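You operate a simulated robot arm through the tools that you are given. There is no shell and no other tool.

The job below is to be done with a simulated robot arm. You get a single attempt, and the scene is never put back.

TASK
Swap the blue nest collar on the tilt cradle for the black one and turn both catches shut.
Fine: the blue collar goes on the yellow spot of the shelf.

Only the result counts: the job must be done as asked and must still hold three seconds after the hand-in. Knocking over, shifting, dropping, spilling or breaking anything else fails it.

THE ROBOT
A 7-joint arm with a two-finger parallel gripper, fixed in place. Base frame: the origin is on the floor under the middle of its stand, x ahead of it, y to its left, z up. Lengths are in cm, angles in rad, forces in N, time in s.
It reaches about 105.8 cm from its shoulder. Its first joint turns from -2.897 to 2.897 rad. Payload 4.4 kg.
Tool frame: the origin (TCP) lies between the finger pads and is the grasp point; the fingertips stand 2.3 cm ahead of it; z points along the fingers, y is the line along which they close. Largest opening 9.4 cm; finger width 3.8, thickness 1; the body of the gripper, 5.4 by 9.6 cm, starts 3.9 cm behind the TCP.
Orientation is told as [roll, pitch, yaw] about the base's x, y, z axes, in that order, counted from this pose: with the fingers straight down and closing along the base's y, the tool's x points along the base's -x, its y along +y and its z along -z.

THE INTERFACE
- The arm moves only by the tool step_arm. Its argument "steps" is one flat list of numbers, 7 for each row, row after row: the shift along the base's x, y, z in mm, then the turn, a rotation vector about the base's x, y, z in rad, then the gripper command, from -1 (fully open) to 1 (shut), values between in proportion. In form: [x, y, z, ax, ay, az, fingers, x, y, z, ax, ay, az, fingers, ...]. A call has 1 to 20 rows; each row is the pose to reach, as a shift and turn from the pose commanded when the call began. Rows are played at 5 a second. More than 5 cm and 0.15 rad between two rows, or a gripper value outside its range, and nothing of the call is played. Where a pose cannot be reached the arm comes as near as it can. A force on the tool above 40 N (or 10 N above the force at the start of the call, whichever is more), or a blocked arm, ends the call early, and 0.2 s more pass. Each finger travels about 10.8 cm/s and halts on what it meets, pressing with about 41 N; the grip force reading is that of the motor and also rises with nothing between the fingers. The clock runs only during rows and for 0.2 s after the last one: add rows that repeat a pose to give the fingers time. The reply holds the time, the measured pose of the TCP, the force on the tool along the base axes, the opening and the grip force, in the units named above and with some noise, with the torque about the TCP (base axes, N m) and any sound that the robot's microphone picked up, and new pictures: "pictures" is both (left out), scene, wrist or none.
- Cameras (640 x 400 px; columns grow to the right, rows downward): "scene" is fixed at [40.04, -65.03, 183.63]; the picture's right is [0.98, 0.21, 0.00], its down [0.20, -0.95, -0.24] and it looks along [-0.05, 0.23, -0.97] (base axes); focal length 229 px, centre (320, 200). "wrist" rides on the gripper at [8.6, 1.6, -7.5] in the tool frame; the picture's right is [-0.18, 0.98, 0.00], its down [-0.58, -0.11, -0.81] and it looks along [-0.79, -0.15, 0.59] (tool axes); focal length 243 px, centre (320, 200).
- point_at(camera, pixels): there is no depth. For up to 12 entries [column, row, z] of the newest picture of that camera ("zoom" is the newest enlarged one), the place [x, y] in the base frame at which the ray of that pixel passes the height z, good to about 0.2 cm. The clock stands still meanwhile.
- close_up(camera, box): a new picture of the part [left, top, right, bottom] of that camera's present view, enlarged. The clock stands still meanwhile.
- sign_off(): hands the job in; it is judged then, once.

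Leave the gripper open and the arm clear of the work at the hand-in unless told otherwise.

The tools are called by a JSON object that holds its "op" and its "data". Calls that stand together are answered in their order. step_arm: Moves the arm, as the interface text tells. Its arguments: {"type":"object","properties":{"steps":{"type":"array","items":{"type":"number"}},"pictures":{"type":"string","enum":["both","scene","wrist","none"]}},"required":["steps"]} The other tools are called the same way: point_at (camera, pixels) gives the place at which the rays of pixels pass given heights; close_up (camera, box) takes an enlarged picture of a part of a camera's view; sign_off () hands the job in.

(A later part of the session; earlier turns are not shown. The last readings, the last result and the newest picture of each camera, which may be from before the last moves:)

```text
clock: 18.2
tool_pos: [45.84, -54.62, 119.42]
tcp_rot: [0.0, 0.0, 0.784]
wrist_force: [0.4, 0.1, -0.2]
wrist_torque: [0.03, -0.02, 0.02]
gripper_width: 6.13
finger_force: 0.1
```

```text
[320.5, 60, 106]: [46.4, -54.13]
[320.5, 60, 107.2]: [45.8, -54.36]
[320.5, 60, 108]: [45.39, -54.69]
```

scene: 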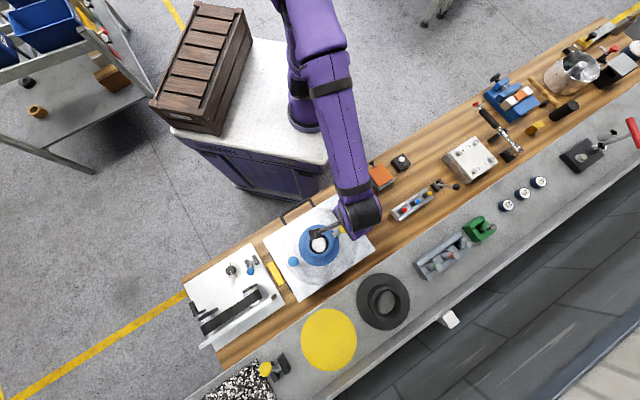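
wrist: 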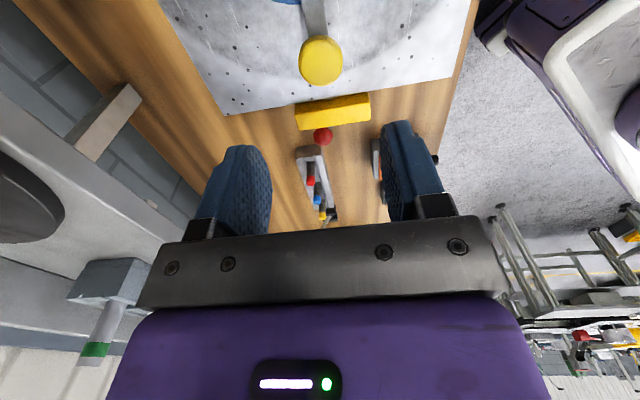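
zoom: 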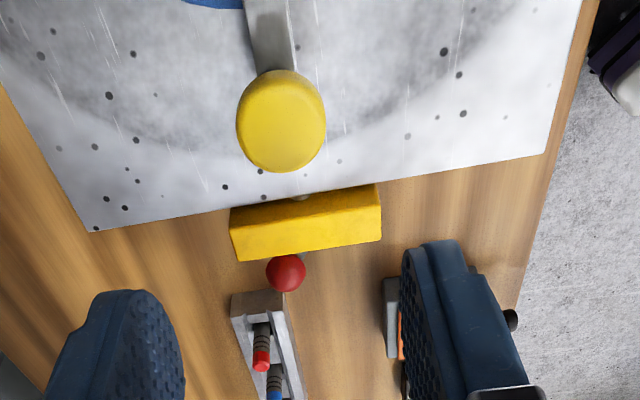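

The estimates agree to within 2 mm. I'll come down onto the yellow knob with a 1 mm y correction, in small steps, and close.

{"op": "step_arm", "data": {"steps": [1, 1, -40, 0, 0, 0, -0.3, 1, 1, -75, 0, 0, 0, -0.3, 1, 1, -100, 0, 0, 0, -0.3, 1, 1, -121, 0, 0, 0, -0.3, 1, 1, -121, 0, 0, 0, -0.3, 1, 1, -121, 0, 0, 0, 0.1, 1, 1, -121, 0, 0, 0, 0.5, 1, 1, -121, 0, 0, 0, 1, 1, 1, -121, 0, 0, 0, 1], "pictures": "both"}}

{"op": "close_up", "data": {"camera": "wrist", "box": [220, 50, 460, 250]}}

```text
clock: 20.2
tool_pos: [45.91, -54.32, 107.14]
tcp_rot: [0.001, -0.001, 0.785]
wrist_force: [0.0, -2.2, -4.0]
wrist_torque: [-0.19, 0.02, 0.01]
gripper_width: 3.34
finger_force: 44.7
```

scene: 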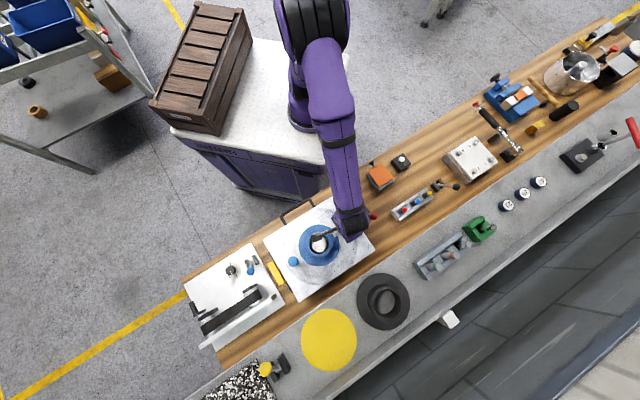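
wrist: 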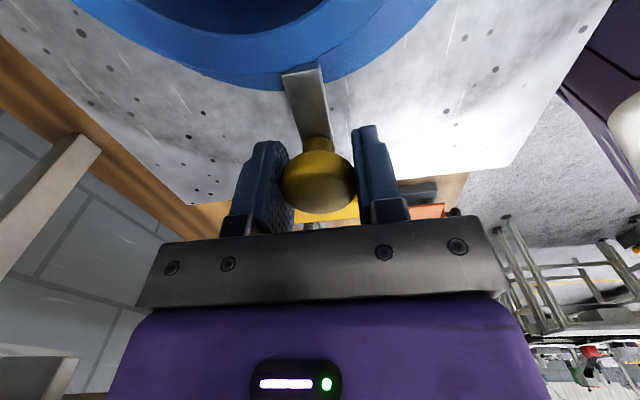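

```text
2.00 times, centred on (340, 150) of wrist
```

zoom: 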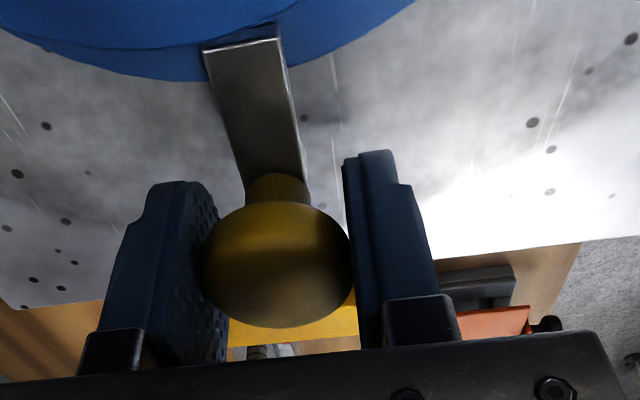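

The yellow knob is gripped at 3.34 cm, and the bar runs up to the flange in the zoom at about (250,100). I'll try a counter-clockwise turn of +0.3 rad.

{"op": "step_arm", "data": {"steps": [0, 0, 0, 0, 0, 0.1, 1, 0, 0, 0, 0, 0, 0.2, 1, 0, 0, 0, 0, 0, 0.3, 1, 0, 0, 0, 0, 0, 0.3, 1], "pictures": "wrist"}}

{"op": "close_up", "data": {"camera": "wrist", "box": [220, 50, 460, 250]}}

```text
clock: 21.2
tool_pos: [46.01, -54.27, 107.2]
tcp_rot: [0.001, -0.001, 1.086]
wrist_force: [-11.2, 5.5, -3.6]
wrist_torque: [0.44, 0.14, -0.01]
gripper_width: 3.34
finger_force: 44.6
```

wrist: 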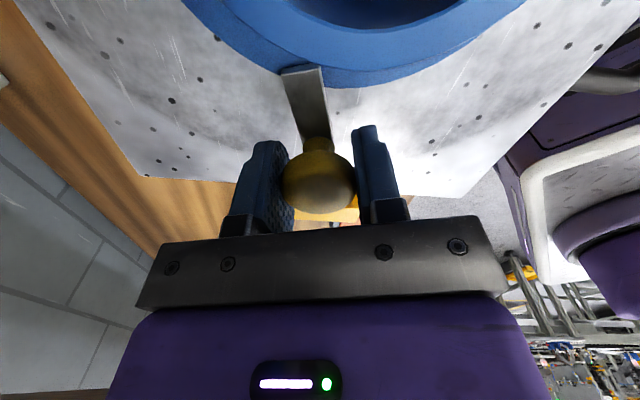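

```text
2.00 times, centred on (340, 150) of wrist
```

zoom: 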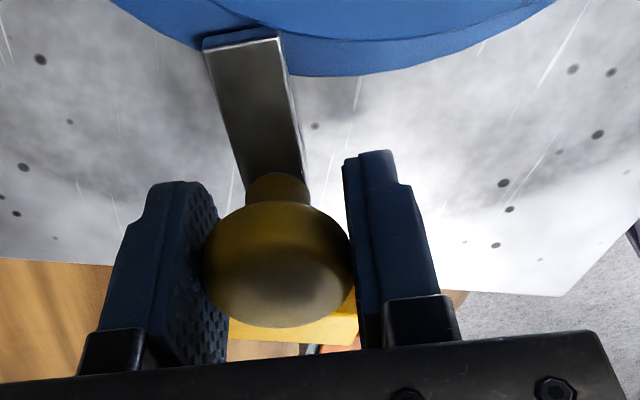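

The bar turned along with the gripper while the torque stayed near zero, so this catch also opens counter-clockwise. A side force of (-11, 5.5) N built up, so I'll shift the TCP 1 mm to relax it and keep turning.

{"op": "step_arm", "data": {"steps": [-1, 0.5, 0, 0, 0, 0.12, 1, -1, 0.5, 0, 0, 0, 0.24, 1, -1, 0.5, 0, 0, 0, 0.36, 1, -1, 0.5, 0, 0, 0, 0.48, 1, -1, 0.5, 0, 0, 0, 0.6, 1, -1, 0.5, 0, 0, 0, 0.6, 1], "pictures": "wrist"}}

{"op": "close_up", "data": {"camera": "wrist", "box": [220, 50, 460, 250]}}

```text
clock: 22.6
tool_pos: [45.77, -54.37, 107.18]
tcp_rot: [0.003, -0.002, 1.687]
wrist_force: [-25.8, 14.0, -12.4]
wrist_torque: [0.2, 0.1, -0.08]
gripper_width: 3.33
finger_force: 44.9
```

wrist: 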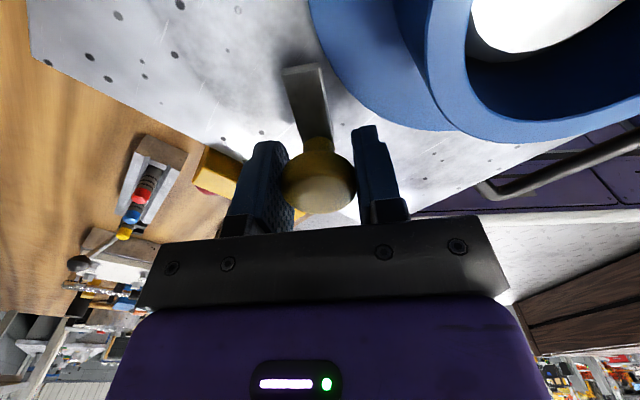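

```text
2.00 times, centred on (340, 150) of wrist
```

zoom: 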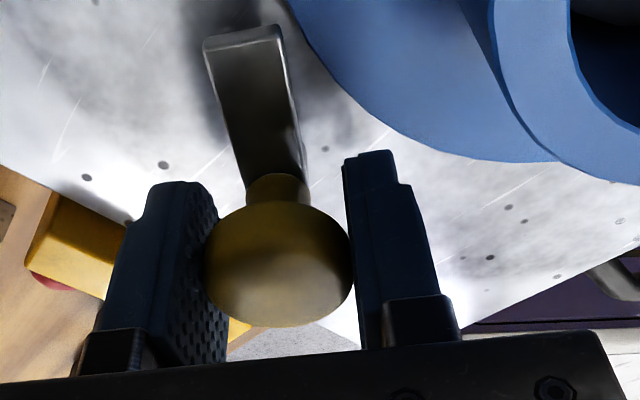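

The catch has turned 0.9 rad, but the side force is 29 N, which means the ball isn't quite centred on the TCP. I'll open the fingers a little to relax, then look before re-gripping.

{"op": "step_arm", "data": {"steps": [0, 0, 0, 0, 0, 0, 0.25, 0, 0, 0, 0, 0, 0, 0, 0, 0, 0, 0, 0, 0, 0], "pictures": "wrist"}}

{"op": "close_up", "data": {"camera": "wrist", "box": [220, 50, 460, 250]}}

```text
clock: 23.4
tool_pos: [45.97, -54.3, 107.2]
tcp_rot: [0.001, 0.001, 1.686]
wrist_force: [0.0, 0.6, 1.2]
wrist_torque: [0.02, -0.02, 0.0]
gripper_width: 4.71
finger_force: 0.1
```

wrist: 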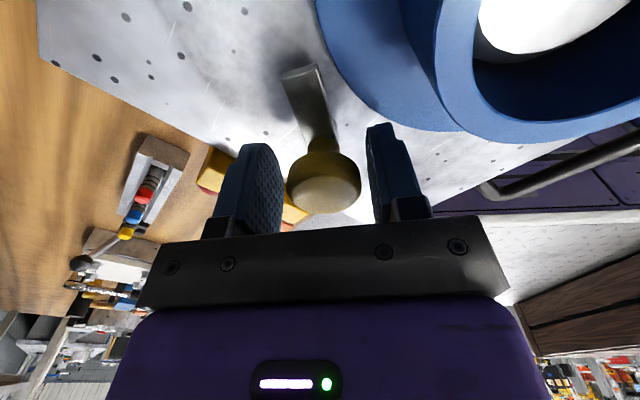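

```text
2.00 times, centred on (340, 150) of wrist
```

zoom: 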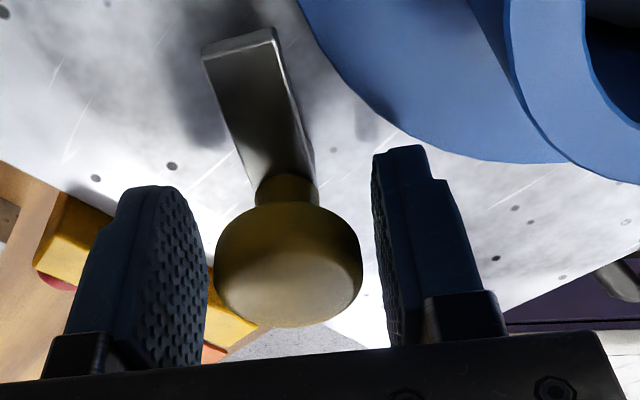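

The force vanished on release. The ball sits about 2 mm toward -x of the TCP, so the knob axis is near (45.77, -54.45). I'll shift the TCP there, grip again, and turn the last +0.6 rad.

{"op": "step_arm", "data": {"steps": [-2, -1.5, 0, 0, 0, 0, 0, -2, -1.5, 0, 0, 0, 0, 0.5, -2, -1.5, 0, 0, 0, 0, 1, -2, -1.5, 0, 0, 0, 0, 1, -2, -1.5, 0, 0, 0, 0.12, 1, -2, -1.5, 0, 0, 0, 0.24, 1, -2, -1.5, 0, 0, 0, 0.36, 1, -2, -1.5, 0, 0, 0, 0.48, 1, -2, -1.5, 0, 0, 0, 0.6, 1, -2, -1.5, 0, 0, 0, 0.6, 1], "pictures": "wrist"}}

{"op": "close_up", "data": {"camera": "wrist", "box": [220, 50, 460, 250]}}

```text
clock: 25.6
tool_pos: [45.8, -54.59, 107.26]
tcp_rot: [0.0, 0.0, 2.286]
wrist_force: [8.8, -1.7, 4.8]
wrist_torque: [-0.32, -0.25, -0.58]
gripper_width: 3.31
finger_force: 45.0
```

wrist: 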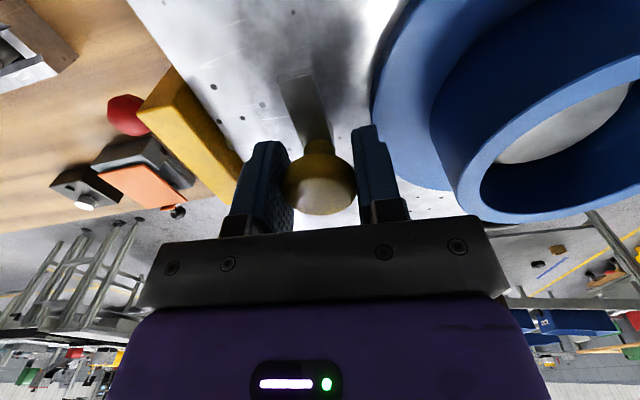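

```text
2.00 times, centred on (340, 150) of wrist
```

zoom: 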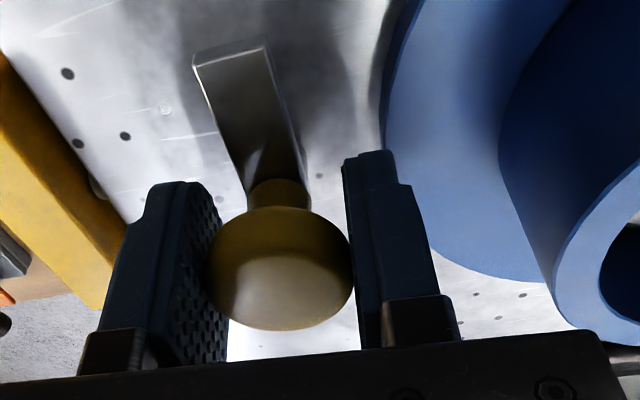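

The torque hit -0.58, so the yellow catch has reached its open stop with the bar pointing at the shelf, well clear of the flange. I'll release with a small opening, rise, and check.

{"op": "step_arm", "data": {"steps": [0, 0, 0, 0, 0, 0, 0.2, 0, 0, 0, 0, 0, 0, -0.17, 0, 0, 0, 0, 0, 0, -0.17, 0, 0, 30, 0, 0, 0, -0.17, 0, 0, 70, 0, 0, 0, -0.17, 0, 0, 120, 0, 0, 0, -0.17, 0, 0, 120, 0, 0, 0, -0.17], "pictures": "wrist"}}

{"op": "close_up", "data": {"camera": "wrist", "box": [240, 0, 640, 200]}}

```text
clock: 27.2
tool_pos: [45.65, -54.47, 119.26]
tcp_rot: [0.0, 0.0, 2.285]
wrist_force: [0.3, -0.6, -0.3]
wrist_torque: [-0.04, 0.01, 0.03]
gripper_width: 5.51
finger_force: 0.1
```

wrist: 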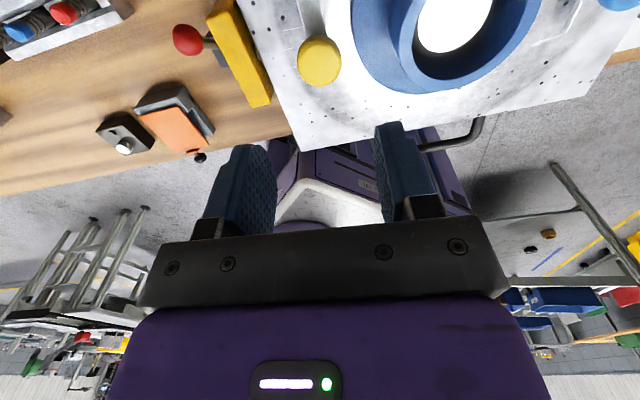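

```text
1.60 times, centred on (440, 100) of wrist
```

zoom: 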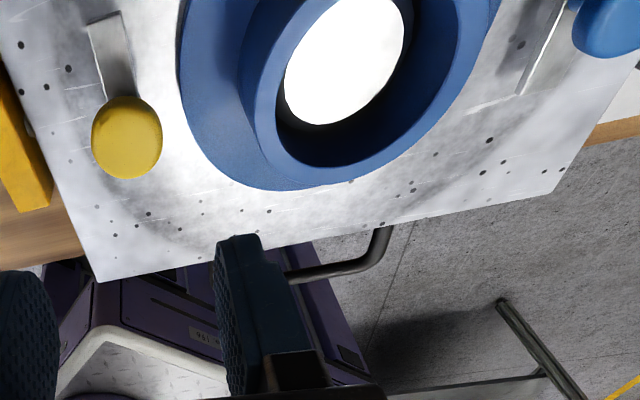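

Both catches are open, with both bars tangential and off the flange. Before picking the blue collar up I want to know that the arm reaches the yellow spot near (47, -85.4). I'll rise to z ≈ 137, unwind the yaw toward -0.785, and hover there.

{"op": "step_arm", "data": {"steps": [0, 0, 45, 0, 0, -0.14, -0.5, 0, 0, 90, 0, 0, -0.28, -0.5, 0, 0, 135, 0, 0, -0.42, -0.5, 0, 0, 180, 0, 0, -0.56, -0.5, 1, -20, 180, 0, 0, -0.7, -0.5, 2, -40, 180, 0, 0, -0.84, -0.5, 3, -60, 180, 0, 0, -0.98, -0.5, 4, -80, 180, 0, 0, -1.12, -0.5, 5, -100, 180, 0, 0, -1.26, -0.5, 6, -120, 180, 0, 0, -1.4, -0.5, 7, -140, 180, 0, 0, -1.54, -0.5, 8, -160, 180, 0, 0, -1.68, -0.5, 9, -180, 180, 0, 0, -1.82, -0.5, 10, -200, 180, 0, 0, -1.96, -0.5, 11, -220, 180, 0, 0, -2.1, -0.5, 12, -240, 180, 0, 0, -2.24, -0.5, 13, -260, 180, 0, 0, -2.38, -0.5, 13, -280, 180, 0, 0, -2.52, -0.5, 13, -300, 180, 0, 0, -2.66, -0.5, 13, -309, 180, 0, 0, -2.8, -0.5], "pictures": "both"}}

```text
clock: 31.4
tool_pos: [46.3, -82.4, 136.36]
tcp_rot: [0.003, 0.006, -0.517]
wrist_force: [-0.2, -1.1, -2.4]
wrist_torque: [0.05, -0.01, 0.01]
gripper_width: 7.08
finger_force: 0.0
out of reach, approached as far as the arm can: row 18, 19, 20
```

scene: 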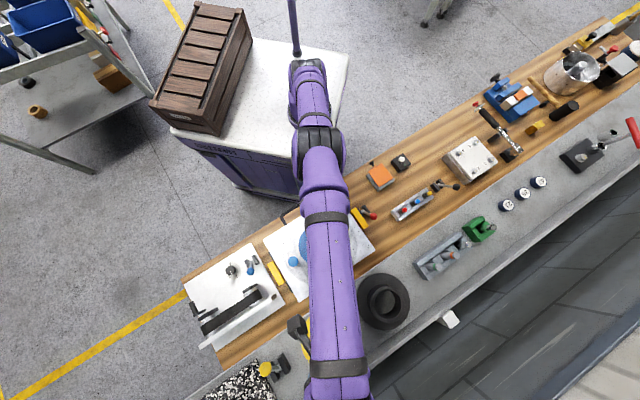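
wrist: 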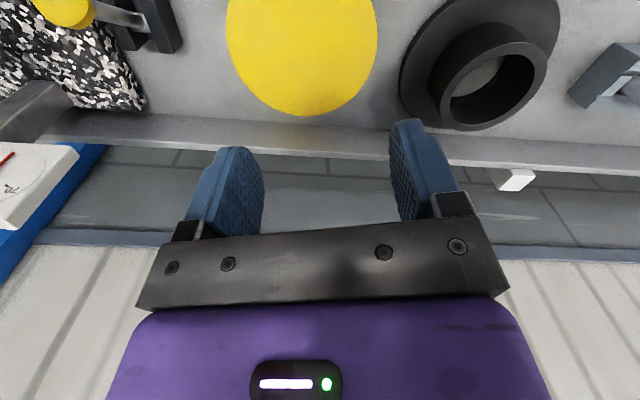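

At z = 136 the arm falls just short (r ≈ 94.5 cm), but a lower height should extend the reach. Before going lower I'll zoom in on the shelf edge and the spot, to understand the lip behind it.

{"op": "close_up", "data": {"camera": "wrist", "box": [200, 0, 560, 200]}}

{"op": "point_at", "data": {"camera": "wrist", "pixels": [[302, 115, 118], [302, 115, 119], [302, 123, 118], [302, 123, 119], [228, 40, 118.8], [378, 40, 118.8], [494, 82, 122.6], [494, 82, 121], [494, 82, 124]]}}

{"op": "close_up", "data": {"camera": "scene", "box": [300, 280, 440, 400]}}

```text
1.78 times, centred on (380, 100) of wrist
```

zoom: 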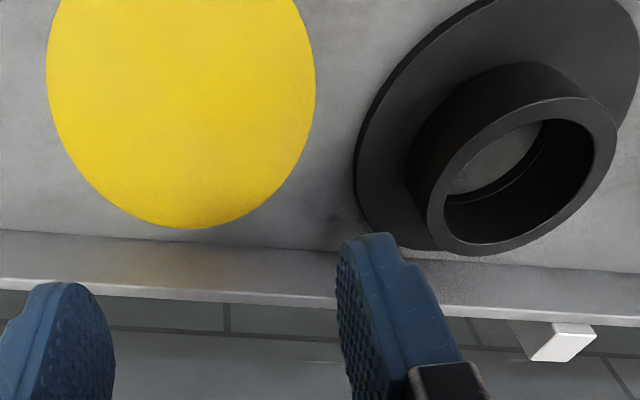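

```text
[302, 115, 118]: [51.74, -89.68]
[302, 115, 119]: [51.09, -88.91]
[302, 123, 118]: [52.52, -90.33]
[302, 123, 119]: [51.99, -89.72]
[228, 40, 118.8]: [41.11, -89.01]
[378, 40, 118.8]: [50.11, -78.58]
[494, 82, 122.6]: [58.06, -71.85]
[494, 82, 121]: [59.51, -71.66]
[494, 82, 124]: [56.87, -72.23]
```

```text
3.33 times, centred on (370, 340) of scene
```

zoom: 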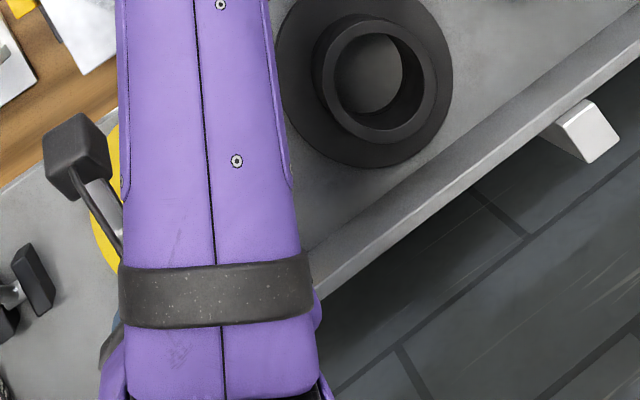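

The shelf has a raised lip along its far side, and the spot ends about 1 cm before it. I need the spot's exact centre and height, so I'll pull back a few centimetres toward the robot at yaw -0.785 to see the whole spot and the black collar.

{"op": "step_arm", "data": {"steps": [-25, 30, 5, 0, 0, -0.1, -1, -50, 65, 10, 0, 0, -0.2, -1, -60, 75, 20, 0, 0, -0.27, -1, -60, 75, 20, 0, 0, -0.27, -1], "pictures": "both"}}

{"op": "close_up", "data": {"camera": "wrist", "box": [180, 0, 500, 200]}}

{"op": "close_up", "data": {"camera": "scene", "box": [280, 260, 440, 400]}}

```text
clock: 32.4
tool_pos: [40.26, -74.64, 138.92]
tcp_rot: [-0.001, -0.001, -0.787]
wrist_force: [0.0, 0.9, 0.0]
wrist_torque: [0.02, -0.04, -0.01]
gripper_width: 9.41
finger_force: 0.2
```

scene: 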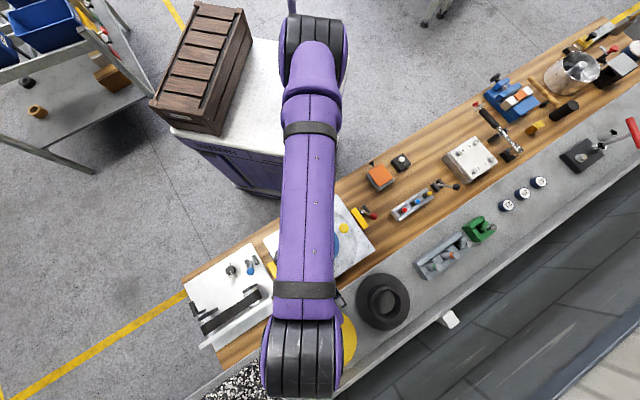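
wrist: 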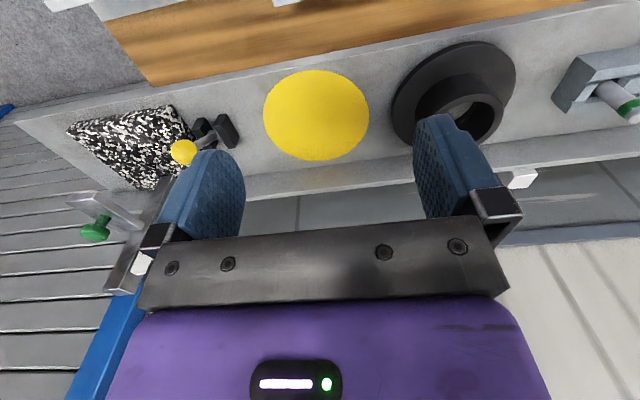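

```text
2.00 times, centred on (340, 100) of wrist
```

zoom: 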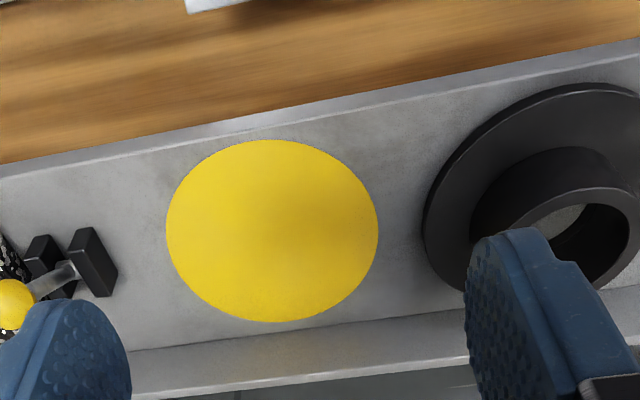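

```text
2.86 times, centred on (360, 330) of scene
```

zoom: 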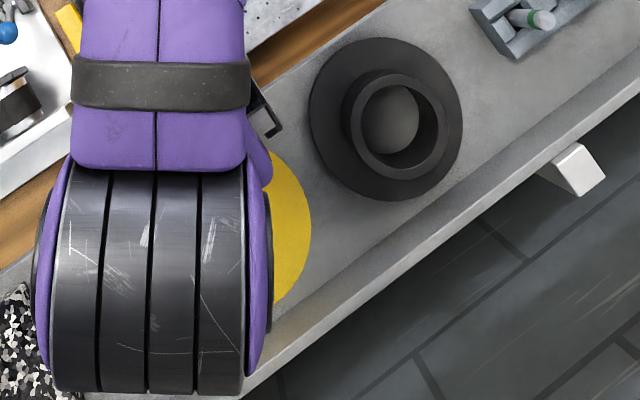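

The whole spot is now visible, with edges at about wrist (316,70) to (317,161) and (263,115) to (369.5,115). I'll cast its edge points and the shelf edge at candidate heights; its width versus depth will fix the shelf height.

{"op": "point_at", "data": {"camera": "wrist", "pixels": [[316, 70, 117], [317, 161, 117], [263, 115.5, 117], [369.5, 115.5, 117], [316, 70, 119], [317, 161, 119], [263, 115.5, 119], [369.5, 115.5, 119]]}}

{"op": "close_up", "data": {"camera": "wrist", "box": [360, 20, 560, 160]}}

```text
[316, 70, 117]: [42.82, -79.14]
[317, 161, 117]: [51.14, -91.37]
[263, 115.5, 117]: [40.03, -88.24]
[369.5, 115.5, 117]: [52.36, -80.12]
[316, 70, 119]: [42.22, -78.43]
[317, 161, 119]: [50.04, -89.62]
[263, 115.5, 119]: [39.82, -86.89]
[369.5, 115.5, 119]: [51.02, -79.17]
```

```text
2.86 times, centred on (460, 90) of wrist
```

zoom: 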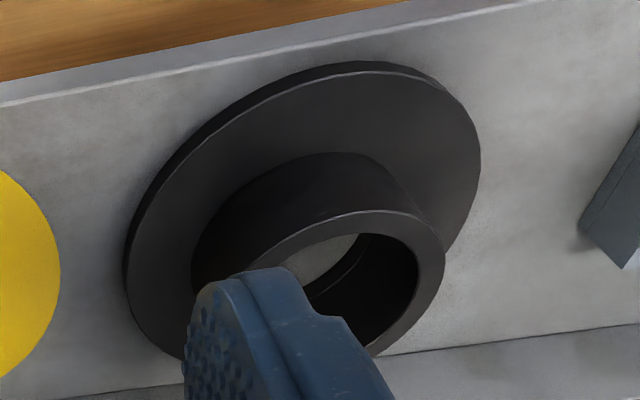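

To fix the spot's centre and height, I'll cast the spot's edges from the scene camera as well (pixels taken from the first, unobstructed picture).

{"op": "point_at", "data": {"camera": "scene", "pixels": [[329, 309, 117], [328.5, 371.5, 117], [301, 340, 117], [356.5, 340, 117], [329, 309, 119], [328.5, 371.5, 119], [301, 340, 119], [356.5, 340, 119]]}}

{"op": "point_at", "data": {"camera": "wrist", "pixels": [[180, 96, 117], [180, 96, 119], [500, 37, 117], [500, 37, 119], [400, 55, 117], [400, 55, 119]]}}

```text
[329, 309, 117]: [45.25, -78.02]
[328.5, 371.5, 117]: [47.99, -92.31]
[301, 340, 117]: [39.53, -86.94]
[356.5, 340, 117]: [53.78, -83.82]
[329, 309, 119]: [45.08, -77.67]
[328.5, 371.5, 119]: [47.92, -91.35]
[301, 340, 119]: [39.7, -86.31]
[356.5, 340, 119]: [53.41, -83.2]
```

```text
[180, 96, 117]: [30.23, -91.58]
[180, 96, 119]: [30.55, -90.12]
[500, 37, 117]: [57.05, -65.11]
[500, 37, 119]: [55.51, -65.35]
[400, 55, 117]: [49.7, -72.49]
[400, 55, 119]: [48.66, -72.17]
```

The shelf surface comes out at z ≈ 117.4 and the spot centre at about (46.7, -85.0), 14.5 cm across. That is only slightly larger than the flange. Now I'll hover over the blue collar at (38.95, -61.57) with the gripper fully open at yaw -0.785.

{"op": "step_arm", "data": {"steps": [-4, 44, -10, 0, 0, 0, -1, -8, 88, -30, 0, 0, 0, -1, -13, 131, -50, 0, 0, 0, -1, -13, 131, -95, 0, 0, 0, -1, -13, 131, -140, 0, 0, 0, -1, -13, 131, -185, 0, 0, 0, -1, -13, 131, -185, 0, 0, 0, -1], "pictures": "both"}}

{"op": "close_up", "data": {"camera": "wrist", "box": [180, 0, 480, 190]}}

```text
clock: 34.0
tool_pos: [39.0, -61.6, 120.24]
tcp_rot: [0.0, -0.002, -0.784]
wrist_force: [1.1, -0.4, -0.1]
wrist_torque: [0.02, 0.03, -0.03]
gripper_width: 9.41
finger_force: 0.0
```

scene: 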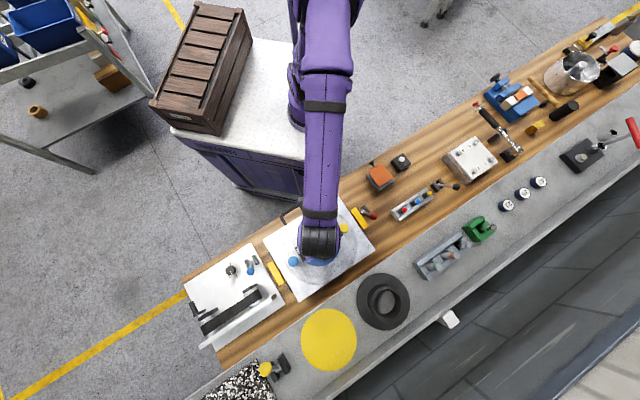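
wrist: 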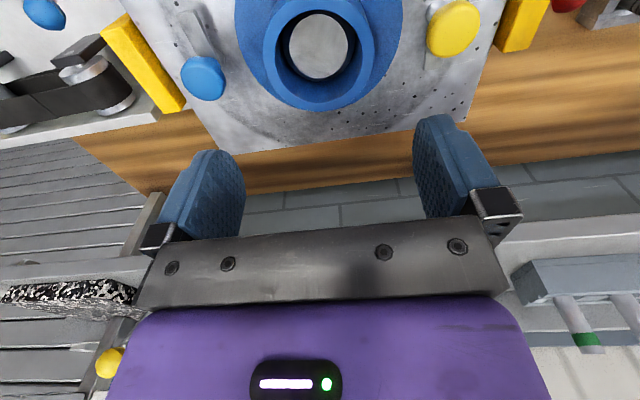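

```text
2.11 times, centred on (330, 95) of wrist
```

zoom: 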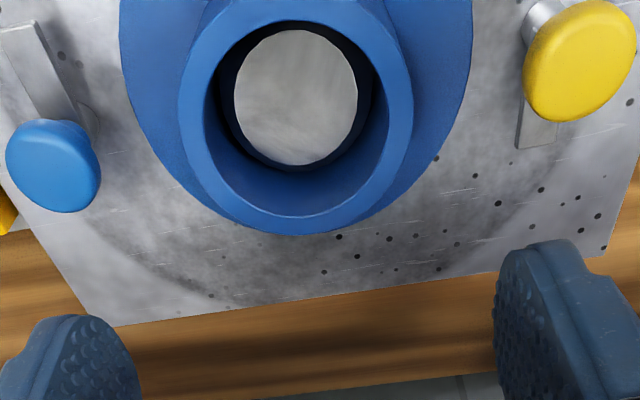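

Both catches are clear: the blue bar points to the robot, the yellow one to the shelf. The rim's centre is at about wrist (318.4,53.8), so I'll check it at rim height.

{"op": "point_at", "data": {"camera": "wrist", "pixels": [[318.4, 53.8, 107], [262.7, 53.8, 107], [374.1, 53.8, 107], [318.4, 112, 107], [317.8, 42, 105.5]]}}

```text
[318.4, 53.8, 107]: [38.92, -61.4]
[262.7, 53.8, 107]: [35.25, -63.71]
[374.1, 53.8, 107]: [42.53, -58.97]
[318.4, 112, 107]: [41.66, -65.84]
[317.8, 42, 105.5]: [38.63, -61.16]
```

In the closing direction the centre matches to about 1 mm, and the hub is about 8.6 cm wide against a 9.4 cm opening. I'll come down to z ≈ 111 first, with the tips just above the rim, and check clearance.

{"op": "step_arm", "data": {"steps": [0, 0, -40, 0, 0, 0, -1, 0, 0, -75, 0, 0, 0, -1, 0, 0, -92, 0, 0, 0, -1, 0, 0, -92, 0, 0, 0, -1], "pictures": "wrist"}}

{"op": "close_up", "data": {"camera": "wrist", "box": [160, 50, 480, 250]}}

```text
clock: 35.0
tool_pos: [38.88, -61.39, 111.0]
tcp_rot: [0.001, 0.001, -0.782]
wrist_force: [-0.9, -0.6, 0.0]
wrist_torque: [0.01, -0.01, 0.0]
gripper_width: 9.39
finger_force: 0.1
```

wrist: 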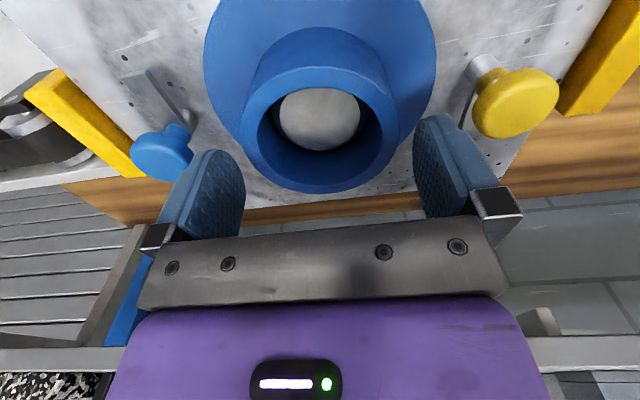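

```text
2.00 times, centred on (320, 150) of wrist
```

zoom: 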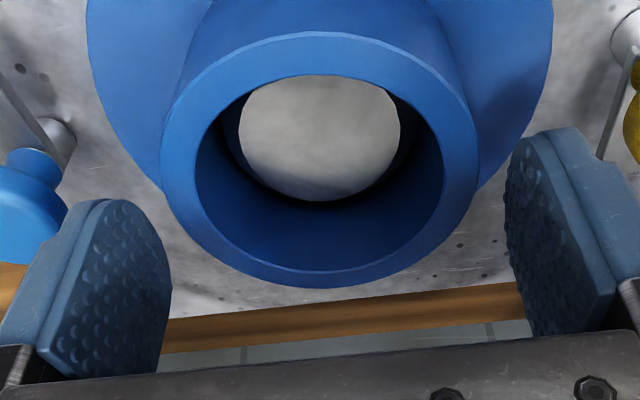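

The rim runs from zoom column 160 to 478, so its centre (wrist column 319.5) lines up with the TCP. I'll check its near and far edges at rim height for the other direction.

{"op": "point_at", "data": {"camera": "wrist", "pixels": [[319.5, 66, 107], [319.5, 195, 107], [319.5, 66, 107.5], [319.5, 195, 107.5], [240, 130, 107], [399, 130, 107]]}}

```text
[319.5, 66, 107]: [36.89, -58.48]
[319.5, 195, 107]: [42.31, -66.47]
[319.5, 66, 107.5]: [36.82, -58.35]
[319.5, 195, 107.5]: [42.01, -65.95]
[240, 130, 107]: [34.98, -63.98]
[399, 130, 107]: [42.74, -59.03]
```

Combining the two hover views puts the rim at z ≈ 108.2, a hub diameter of about 8.2 cm, and the centre at (39.0, -61.6), which matches the TCP. I'll come down to TCP z ≈ 107.2, with the tips straddling the hub just above the flange, and close gently.

{"op": "step_arm", "data": {"steps": [0, -1, -13, 0, 0, 0, -1, 0, -1, -26, 0, 0, 0, -1, 0, -1, -38, 0, 0, 0, -1, 0, -1, -38, 0, 0, 0, -1], "pictures": "wrist"}}

{"op": "close_up", "data": {"camera": "wrist", "box": [160, 50, 480, 250]}}

```text
clock: 36.0
tool_pos: [38.94, -61.63, 107.17]
tcp_rot: [-0.001, 0.0, -0.785]
wrist_force: [-1.0, -0.8, -0.3]
wrist_torque: [0.0, 0.0, 0.01]
gripper_width: 9.38
finger_force: 0.0
```

wrist: 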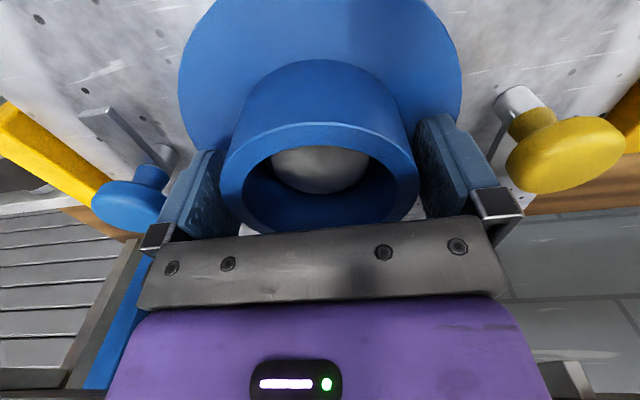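

```text
2.00 times, centred on (320, 150) of wrist
```

zoom: 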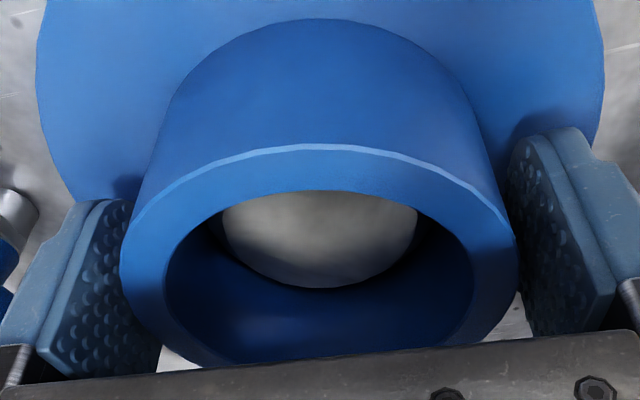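

The hub sits centred between the fingers with no contact force. I'll close the fingers now.

{"op": "step_arm", "data": {"steps": [0, 0, 0, 0, 0, 0, -0.8, 0, 0, 0, 0, 0, 0, -0.6, 0, 0, 0, 0, 0, 0, 0, 0, 0, 0, 0, 0, 0, 1, 0, 0, 0, 0, 0, 0, 1], "pictures": "wrist"}}

```text
clock: 37.2
tool_pos: [39.01, -61.57, 107.18]
tcp_rot: [0.0, 0.0, -0.784]
wrist_force: [0.2, -0.7, 0.5]
wrist_torque: [-0.08, -0.03, 0.01]
gripper_width: 8.37
finger_force: 40.7
```

wrist: 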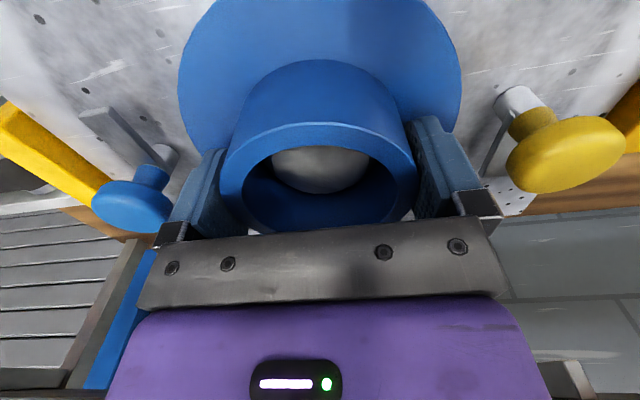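

Gripped: the hub is 8.37 cm wide with 41 N. I'll lift straight up slowly and watch the forces.

{"op": "step_arm", "data": {"steps": [0, 0, 5, 0, 0, 0, 1, 0, 0, 10, 0, 0, 0, 1, 0, 0, 20, 0, 0, 0, 1, 0, 0, 30, 0, 0, 0, 1, 0, 0, 30, 0, 0, 0, 1], "pictures": "both"}}

{"op": "close_up", "data": {"camera": "wrist", "box": [120, 0, 520, 250]}}

```text
clock: 38.4
tool_pos: [38.92, -61.66, 110.36]
tcp_rot: [0.001, 0.0, -0.785]
wrist_force: [-0.5, -0.3, -3.5]
wrist_torque: [-0.02, -0.01, 0.01]
gripper_width: 8.37
finger_force: 41.0
```

scene: 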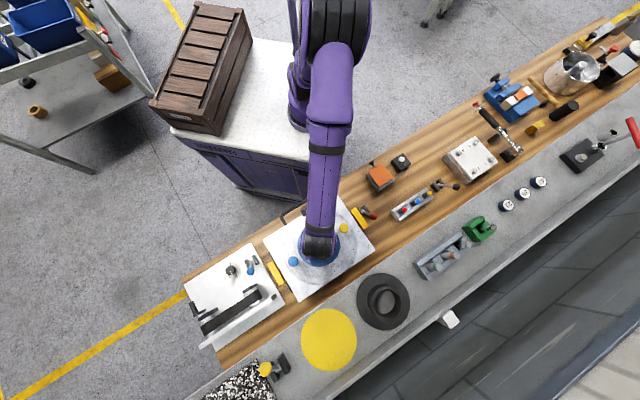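
wrist: 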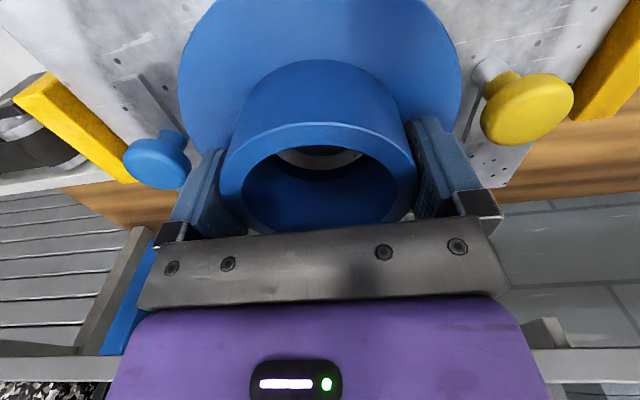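

```text
1.60 times, centred on (320, 125) of wrist
```

zoom: 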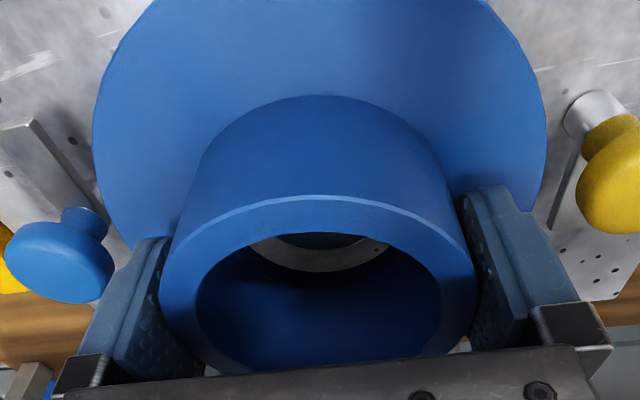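

The collar is free: about 3.5 N of weight and no torque. I'll raise it to z ≈ 128 and then carry it toward the yellow spot.

{"op": "step_arm", "data": {"steps": [0, 0, 45, 0, 0, 0, 1, 0, 0, 90, 0, 0, 0, 1, 0, 0, 135, 0, 0, 0, 1, 0, 0, 175, 0, 0, 0, 1, 13, -39, 175, 0, 0, 0, 1, 26, -78, 175, 0, 0, 0, 1, 39, -117, 175, 0, 0, 0, 1, 52, -156, 175, 0, 0, 0, 1, 60, -185, 175, 0, 0, 0, 1, 60, -185, 175, 0, 0, 0, 1], "pictures": "both"}}

{"op": "close_up", "data": {"camera": "wrist", "box": [120, 0, 520, 250]}}

```text
clock: 40.6
tool_pos: [45.01, -79.92, 127.74]
tcp_rot: [-0.001, 0.0, -0.784]
wrist_force: [0.0, 0.1, -3.4]
wrist_torque: [-0.01, 0.02, 0.0]
gripper_width: 8.35
finger_force: 40.4
```

scene: 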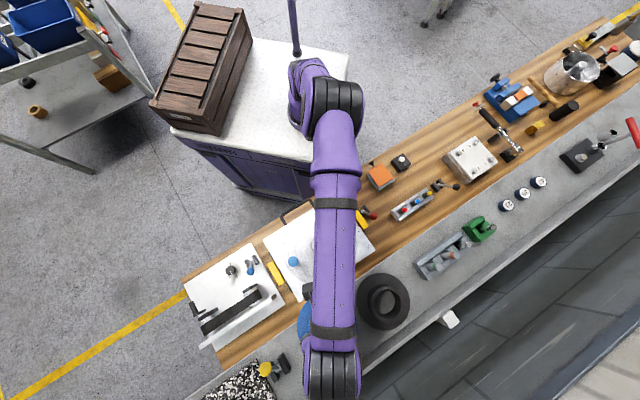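
wrist: 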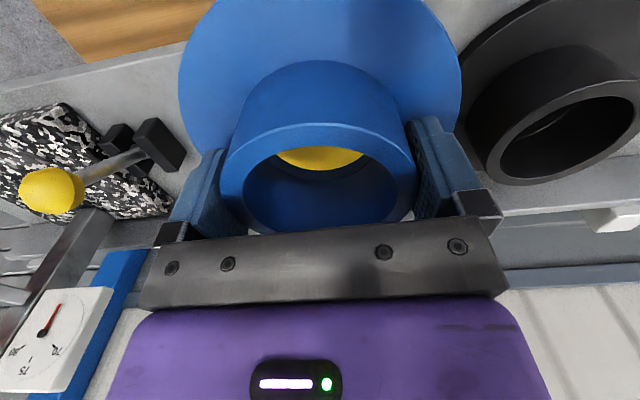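

```text
1.60 times, centred on (320, 125) of wrist
```

zoom: 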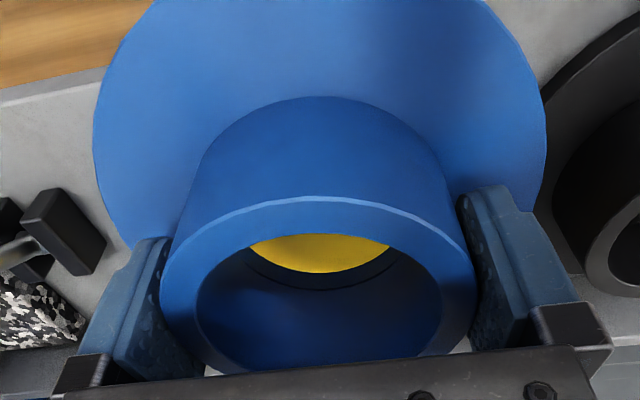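

Nothing hit so far. Next I'll lower to z ≈ 124.5, where reach is better, and move out to (46.7, -85.0).

{"op": "step_arm", "data": {"steps": [4, -12, -16, 0, 0, 0, 1, 8, -25, -32, 0, 0, 0, 1, 13, -38, -32, 0, 0, 0, 1, 17, -51, -32, 0, 0, 0, 1, 17, -51, -32, 0, 0, 0, 1], "pictures": "both"}}

{"op": "close_up", "data": {"camera": "wrist", "box": [120, 0, 520, 250]}}

{"op": "close_up", "data": {"camera": "scene", "box": [260, 270, 440, 400]}}

```text
clock: 41.8
tool_pos: [46.61, -85.13, 124.57]
tcp_rot: [0.0, 0.0, -0.783]
wrist_force: [0.0, -0.6, -1.6]
wrist_torque: [0.0, -0.01, -0.01]
gripper_width: 8.35
finger_force: 41.0
```

scene: 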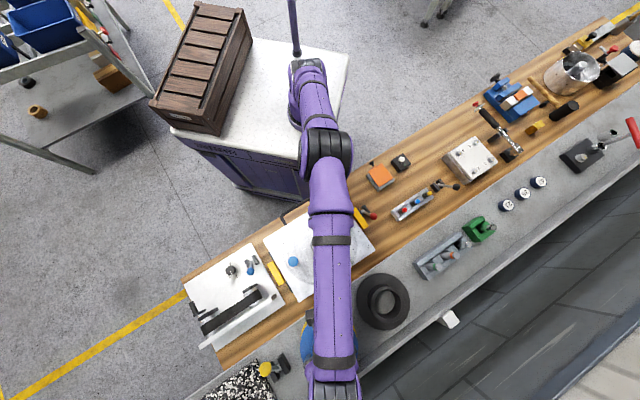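
wrist: 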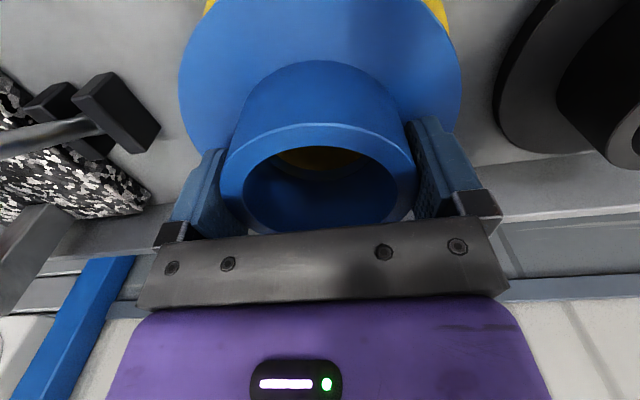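

```text
1.60 times, centred on (320, 125) of wrist
```

zoom: 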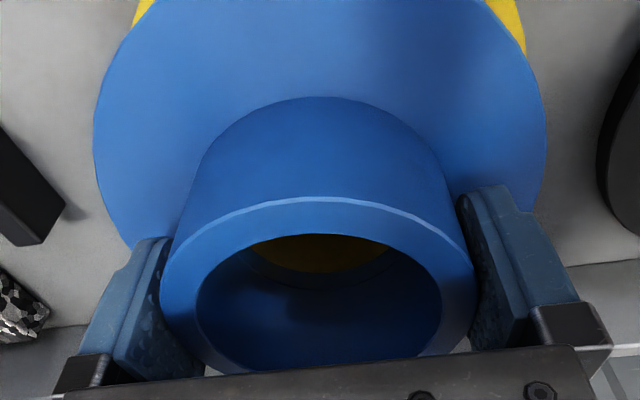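

```text
3.08 times, centred on (350, 335) of scene
```

zoom: 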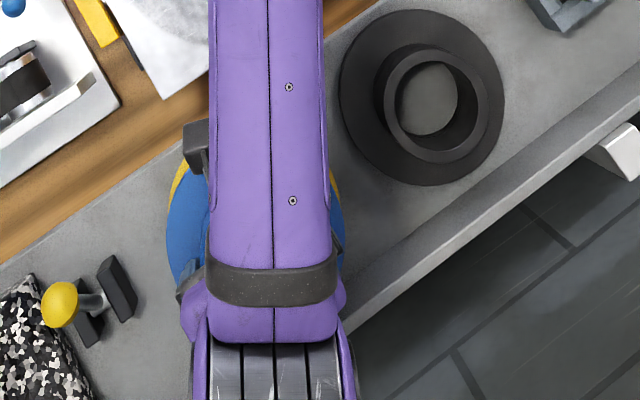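

The target was reached: (46.61, -85.13) at z = 124.57. Yellow shows at both upper sides of the flange. I'll cast those visible spot-edge pixels at shelf height to refine the spot's centre.

{"op": "close_up", "data": {"camera": "wrist", "box": [170, 0, 290, 75]}}

{"op": "close_up", "data": {"camera": "wrist", "box": [380, 0, 500, 75]}}

```text
5.33 times, centred on (230, 38) of wrist
```

zoom: 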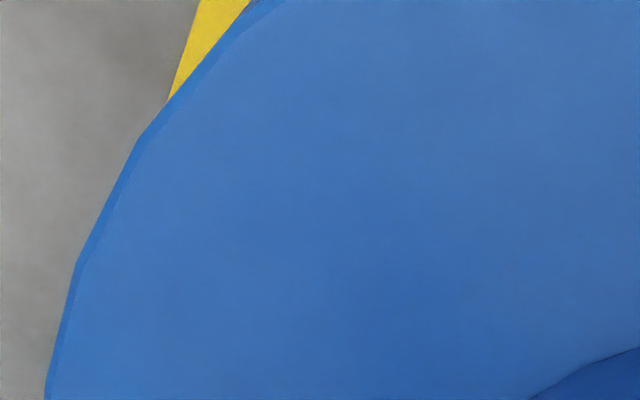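

```text
5.33 times, centred on (440, 38) of wrist
```

zoom: 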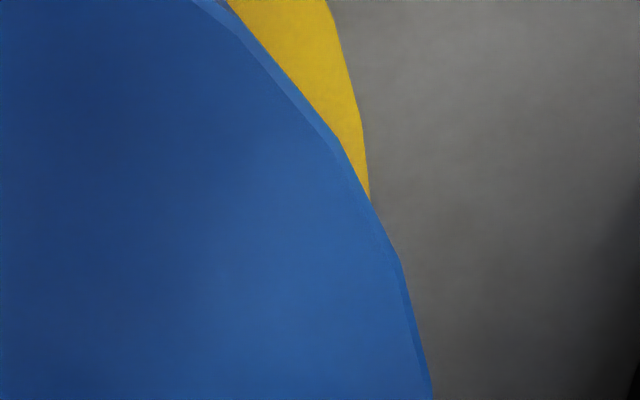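

{"op": "point_at", "data": {"camera": "wrist", "pixels": [[207.1, 0.5, 117.4], [201.3, 19.2, 117.4], [441.9, 0.5, 117.4], [447.7, 23, 117.4], [449.4, 38, 117.4], [320, 0.5, 117.4], [320, 181, 124.57]]}}

```text
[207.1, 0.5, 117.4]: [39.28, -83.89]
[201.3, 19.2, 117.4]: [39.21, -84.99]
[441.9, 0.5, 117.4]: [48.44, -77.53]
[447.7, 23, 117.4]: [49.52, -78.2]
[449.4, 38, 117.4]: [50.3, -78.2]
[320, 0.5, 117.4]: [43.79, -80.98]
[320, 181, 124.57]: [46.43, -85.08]
```

The fit puts the spot's centre near (46.55, -84.85) with the shelf at z ≈ 118. I'll shift about (-1, +3.5) mm and lower to z ≈ 123, just above the expected contact, and check the force.

{"op": "step_arm", "data": {"steps": [-1, 3.5, -5, 0, 0, 0, 1, -1, 3.5, -12, 0, 0, 0, 1, -1, 3.5, -16, 0, 0, 0, 1, -1, 3.5, -16, 0, 0, 0, 1], "pictures": "wrist"}}

{"op": "close_up", "data": {"camera": "wrist", "box": [120, 0, 520, 250]}}

```text
clock: 42.8
tool_pos: [46.58, -84.94, 122.88]
tcp_rot: [0.0, -0.001, -0.784]
wrist_force: [0.2, 0.3, -3.1]
wrist_torque: [0.0, 0.0, -0.01]
gripper_width: 8.36
finger_force: 41.2
```

wrist: 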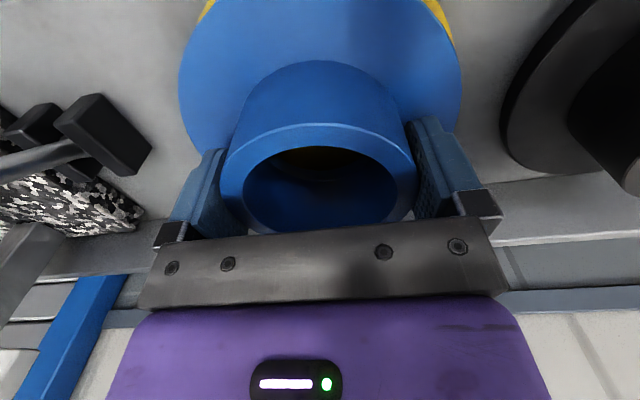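

```text
1.60 times, centred on (320, 125) of wrist
```

zoom: 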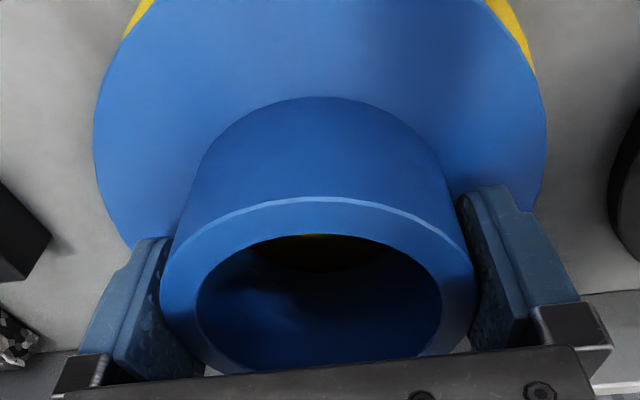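

There is still a little more yellow on the right, so I'll add about 1.5 mm that way and lower 1 mm per row while watching Fz.

{"op": "step_arm", "data": {"steps": [1.2, 0.9, -1, 0, 0, 0, 1, 1.2, 0.9, -2, 0, 0, 0, 1, 1.2, 0.9, -3, 0, 0, 0, 1, 1.2, 0.9, -4, 0, 0, 0, 1, 1.2, 0.9, -4, 0, 0, 0, 1], "pictures": "wrist"}}

```text
clock: 44.0
tool_pos: [46.56, -84.82, 122.64]
tcp_rot: [0.001, 0.0, -0.784]
wrist_force: [0.0, 0.6, -2.7]
wrist_torque: [0.01, -0.02, 0.01]
gripper_width: 8.33
finger_force: 41.0
```

wrist: 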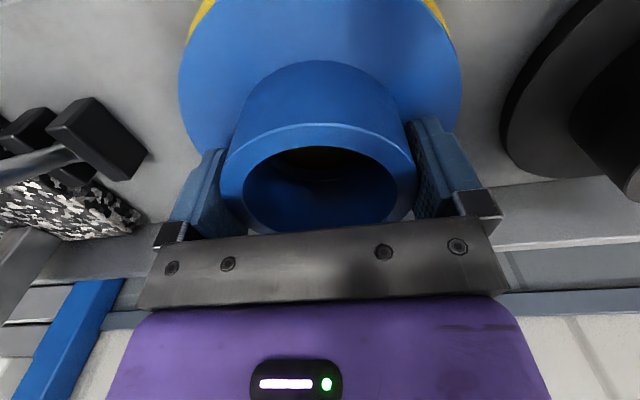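

No contact yet: Fz is still only the weight, at z = 122.6. I'll keep lowering 1 mm per row.

{"op": "step_arm", "data": {"steps": [0, 0, -1, 0, 0, 0, 1, 0, 0, -2, 0, 0, 0, 1, 0, 0, -3, 0, 0, 0, 1, 0, 0, -4, 0, 0, 0, 1, 0, 0, -4, 0, 0, 0, 1], "pictures": "wrist"}}

```text
clock: 45.2
tool_pos: [46.61, -84.88, 122.17]
tcp_rot: [0.001, -0.001, -0.784]
wrist_force: [-0.4, -0.5, -2.7]
wrist_torque: [0.02, -0.02, -0.03]
gripper_width: 8.36
finger_force: 41.2
```

wrist: 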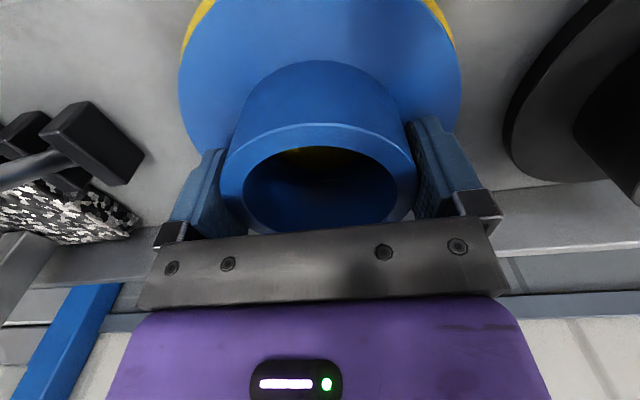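

There is still no contact at z = 122.2. I'll continue lowering.

{"op": "step_arm", "data": {"steps": [0, 0, -1, 0, 0, 0, 1, 0, 0, -2, 0, 0, 0, 1, 0, 0, -3, 0, 0, 0, 1, 0, 0, -4, 0, 0, 0, 1, 0, 0, -4, 0, 0, 0, 1], "pictures": "wrist"}}

```text
clock: 46.4
tool_pos: [46.6, -84.76, 121.82]
tcp_rot: [-0.003, -0.002, -0.783]
wrist_force: [3.5, -3.6, 15.6]
wrist_torque: [0.96, 0.41, -0.02]
gripper_width: 8.34
finger_force: 41.1
```

wrist: 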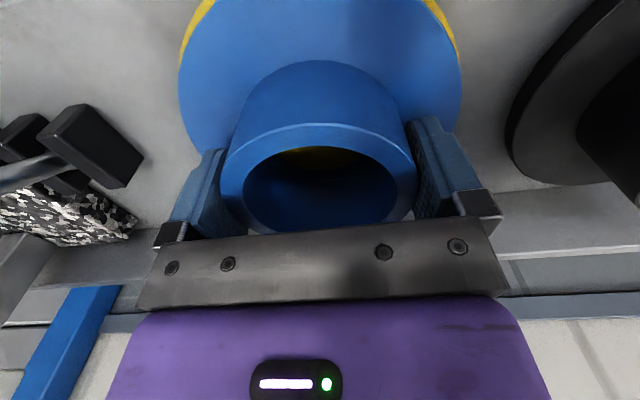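

Contact at z ≈ 121.8. The torque (0.96, 0.41) says the robot-side edge touched first, so the collar hangs about 2–3° tilted, just as it sat on the cradle. I'll lift 2 mm, tilt the tool by 0.04 rad about the (1,1) axis to level it, and lower again.

{"op": "step_arm", "data": {"steps": [0, 0, 3, 0, 0, 0, 1, 0, 0, 3, 0.014, 0.014, 0, 1, 0, 0, 3, 0.028, 0.028, 0, 1, 0, 0, 2, 0.028, 0.028, 0, 1, 0, 0, 1, 0.028, 0.028, 0, 1, 0, 0, 0, 0.028, 0.028, 0, 1, 0, 0, 0, 0.028, 0.028, 0, 1], "pictures": "none"}}

```text
clock: 48.0
tool_pos: [46.58, -84.74, 121.91]
tcp_rot: [-0.001, 0.039, -0.783]
wrist_force: [-3.4, 2.8, 18.0]
wrist_torque: [-0.57, -1.01, 0.07]
gripper_width: 8.36
finger_force: 41.2
```

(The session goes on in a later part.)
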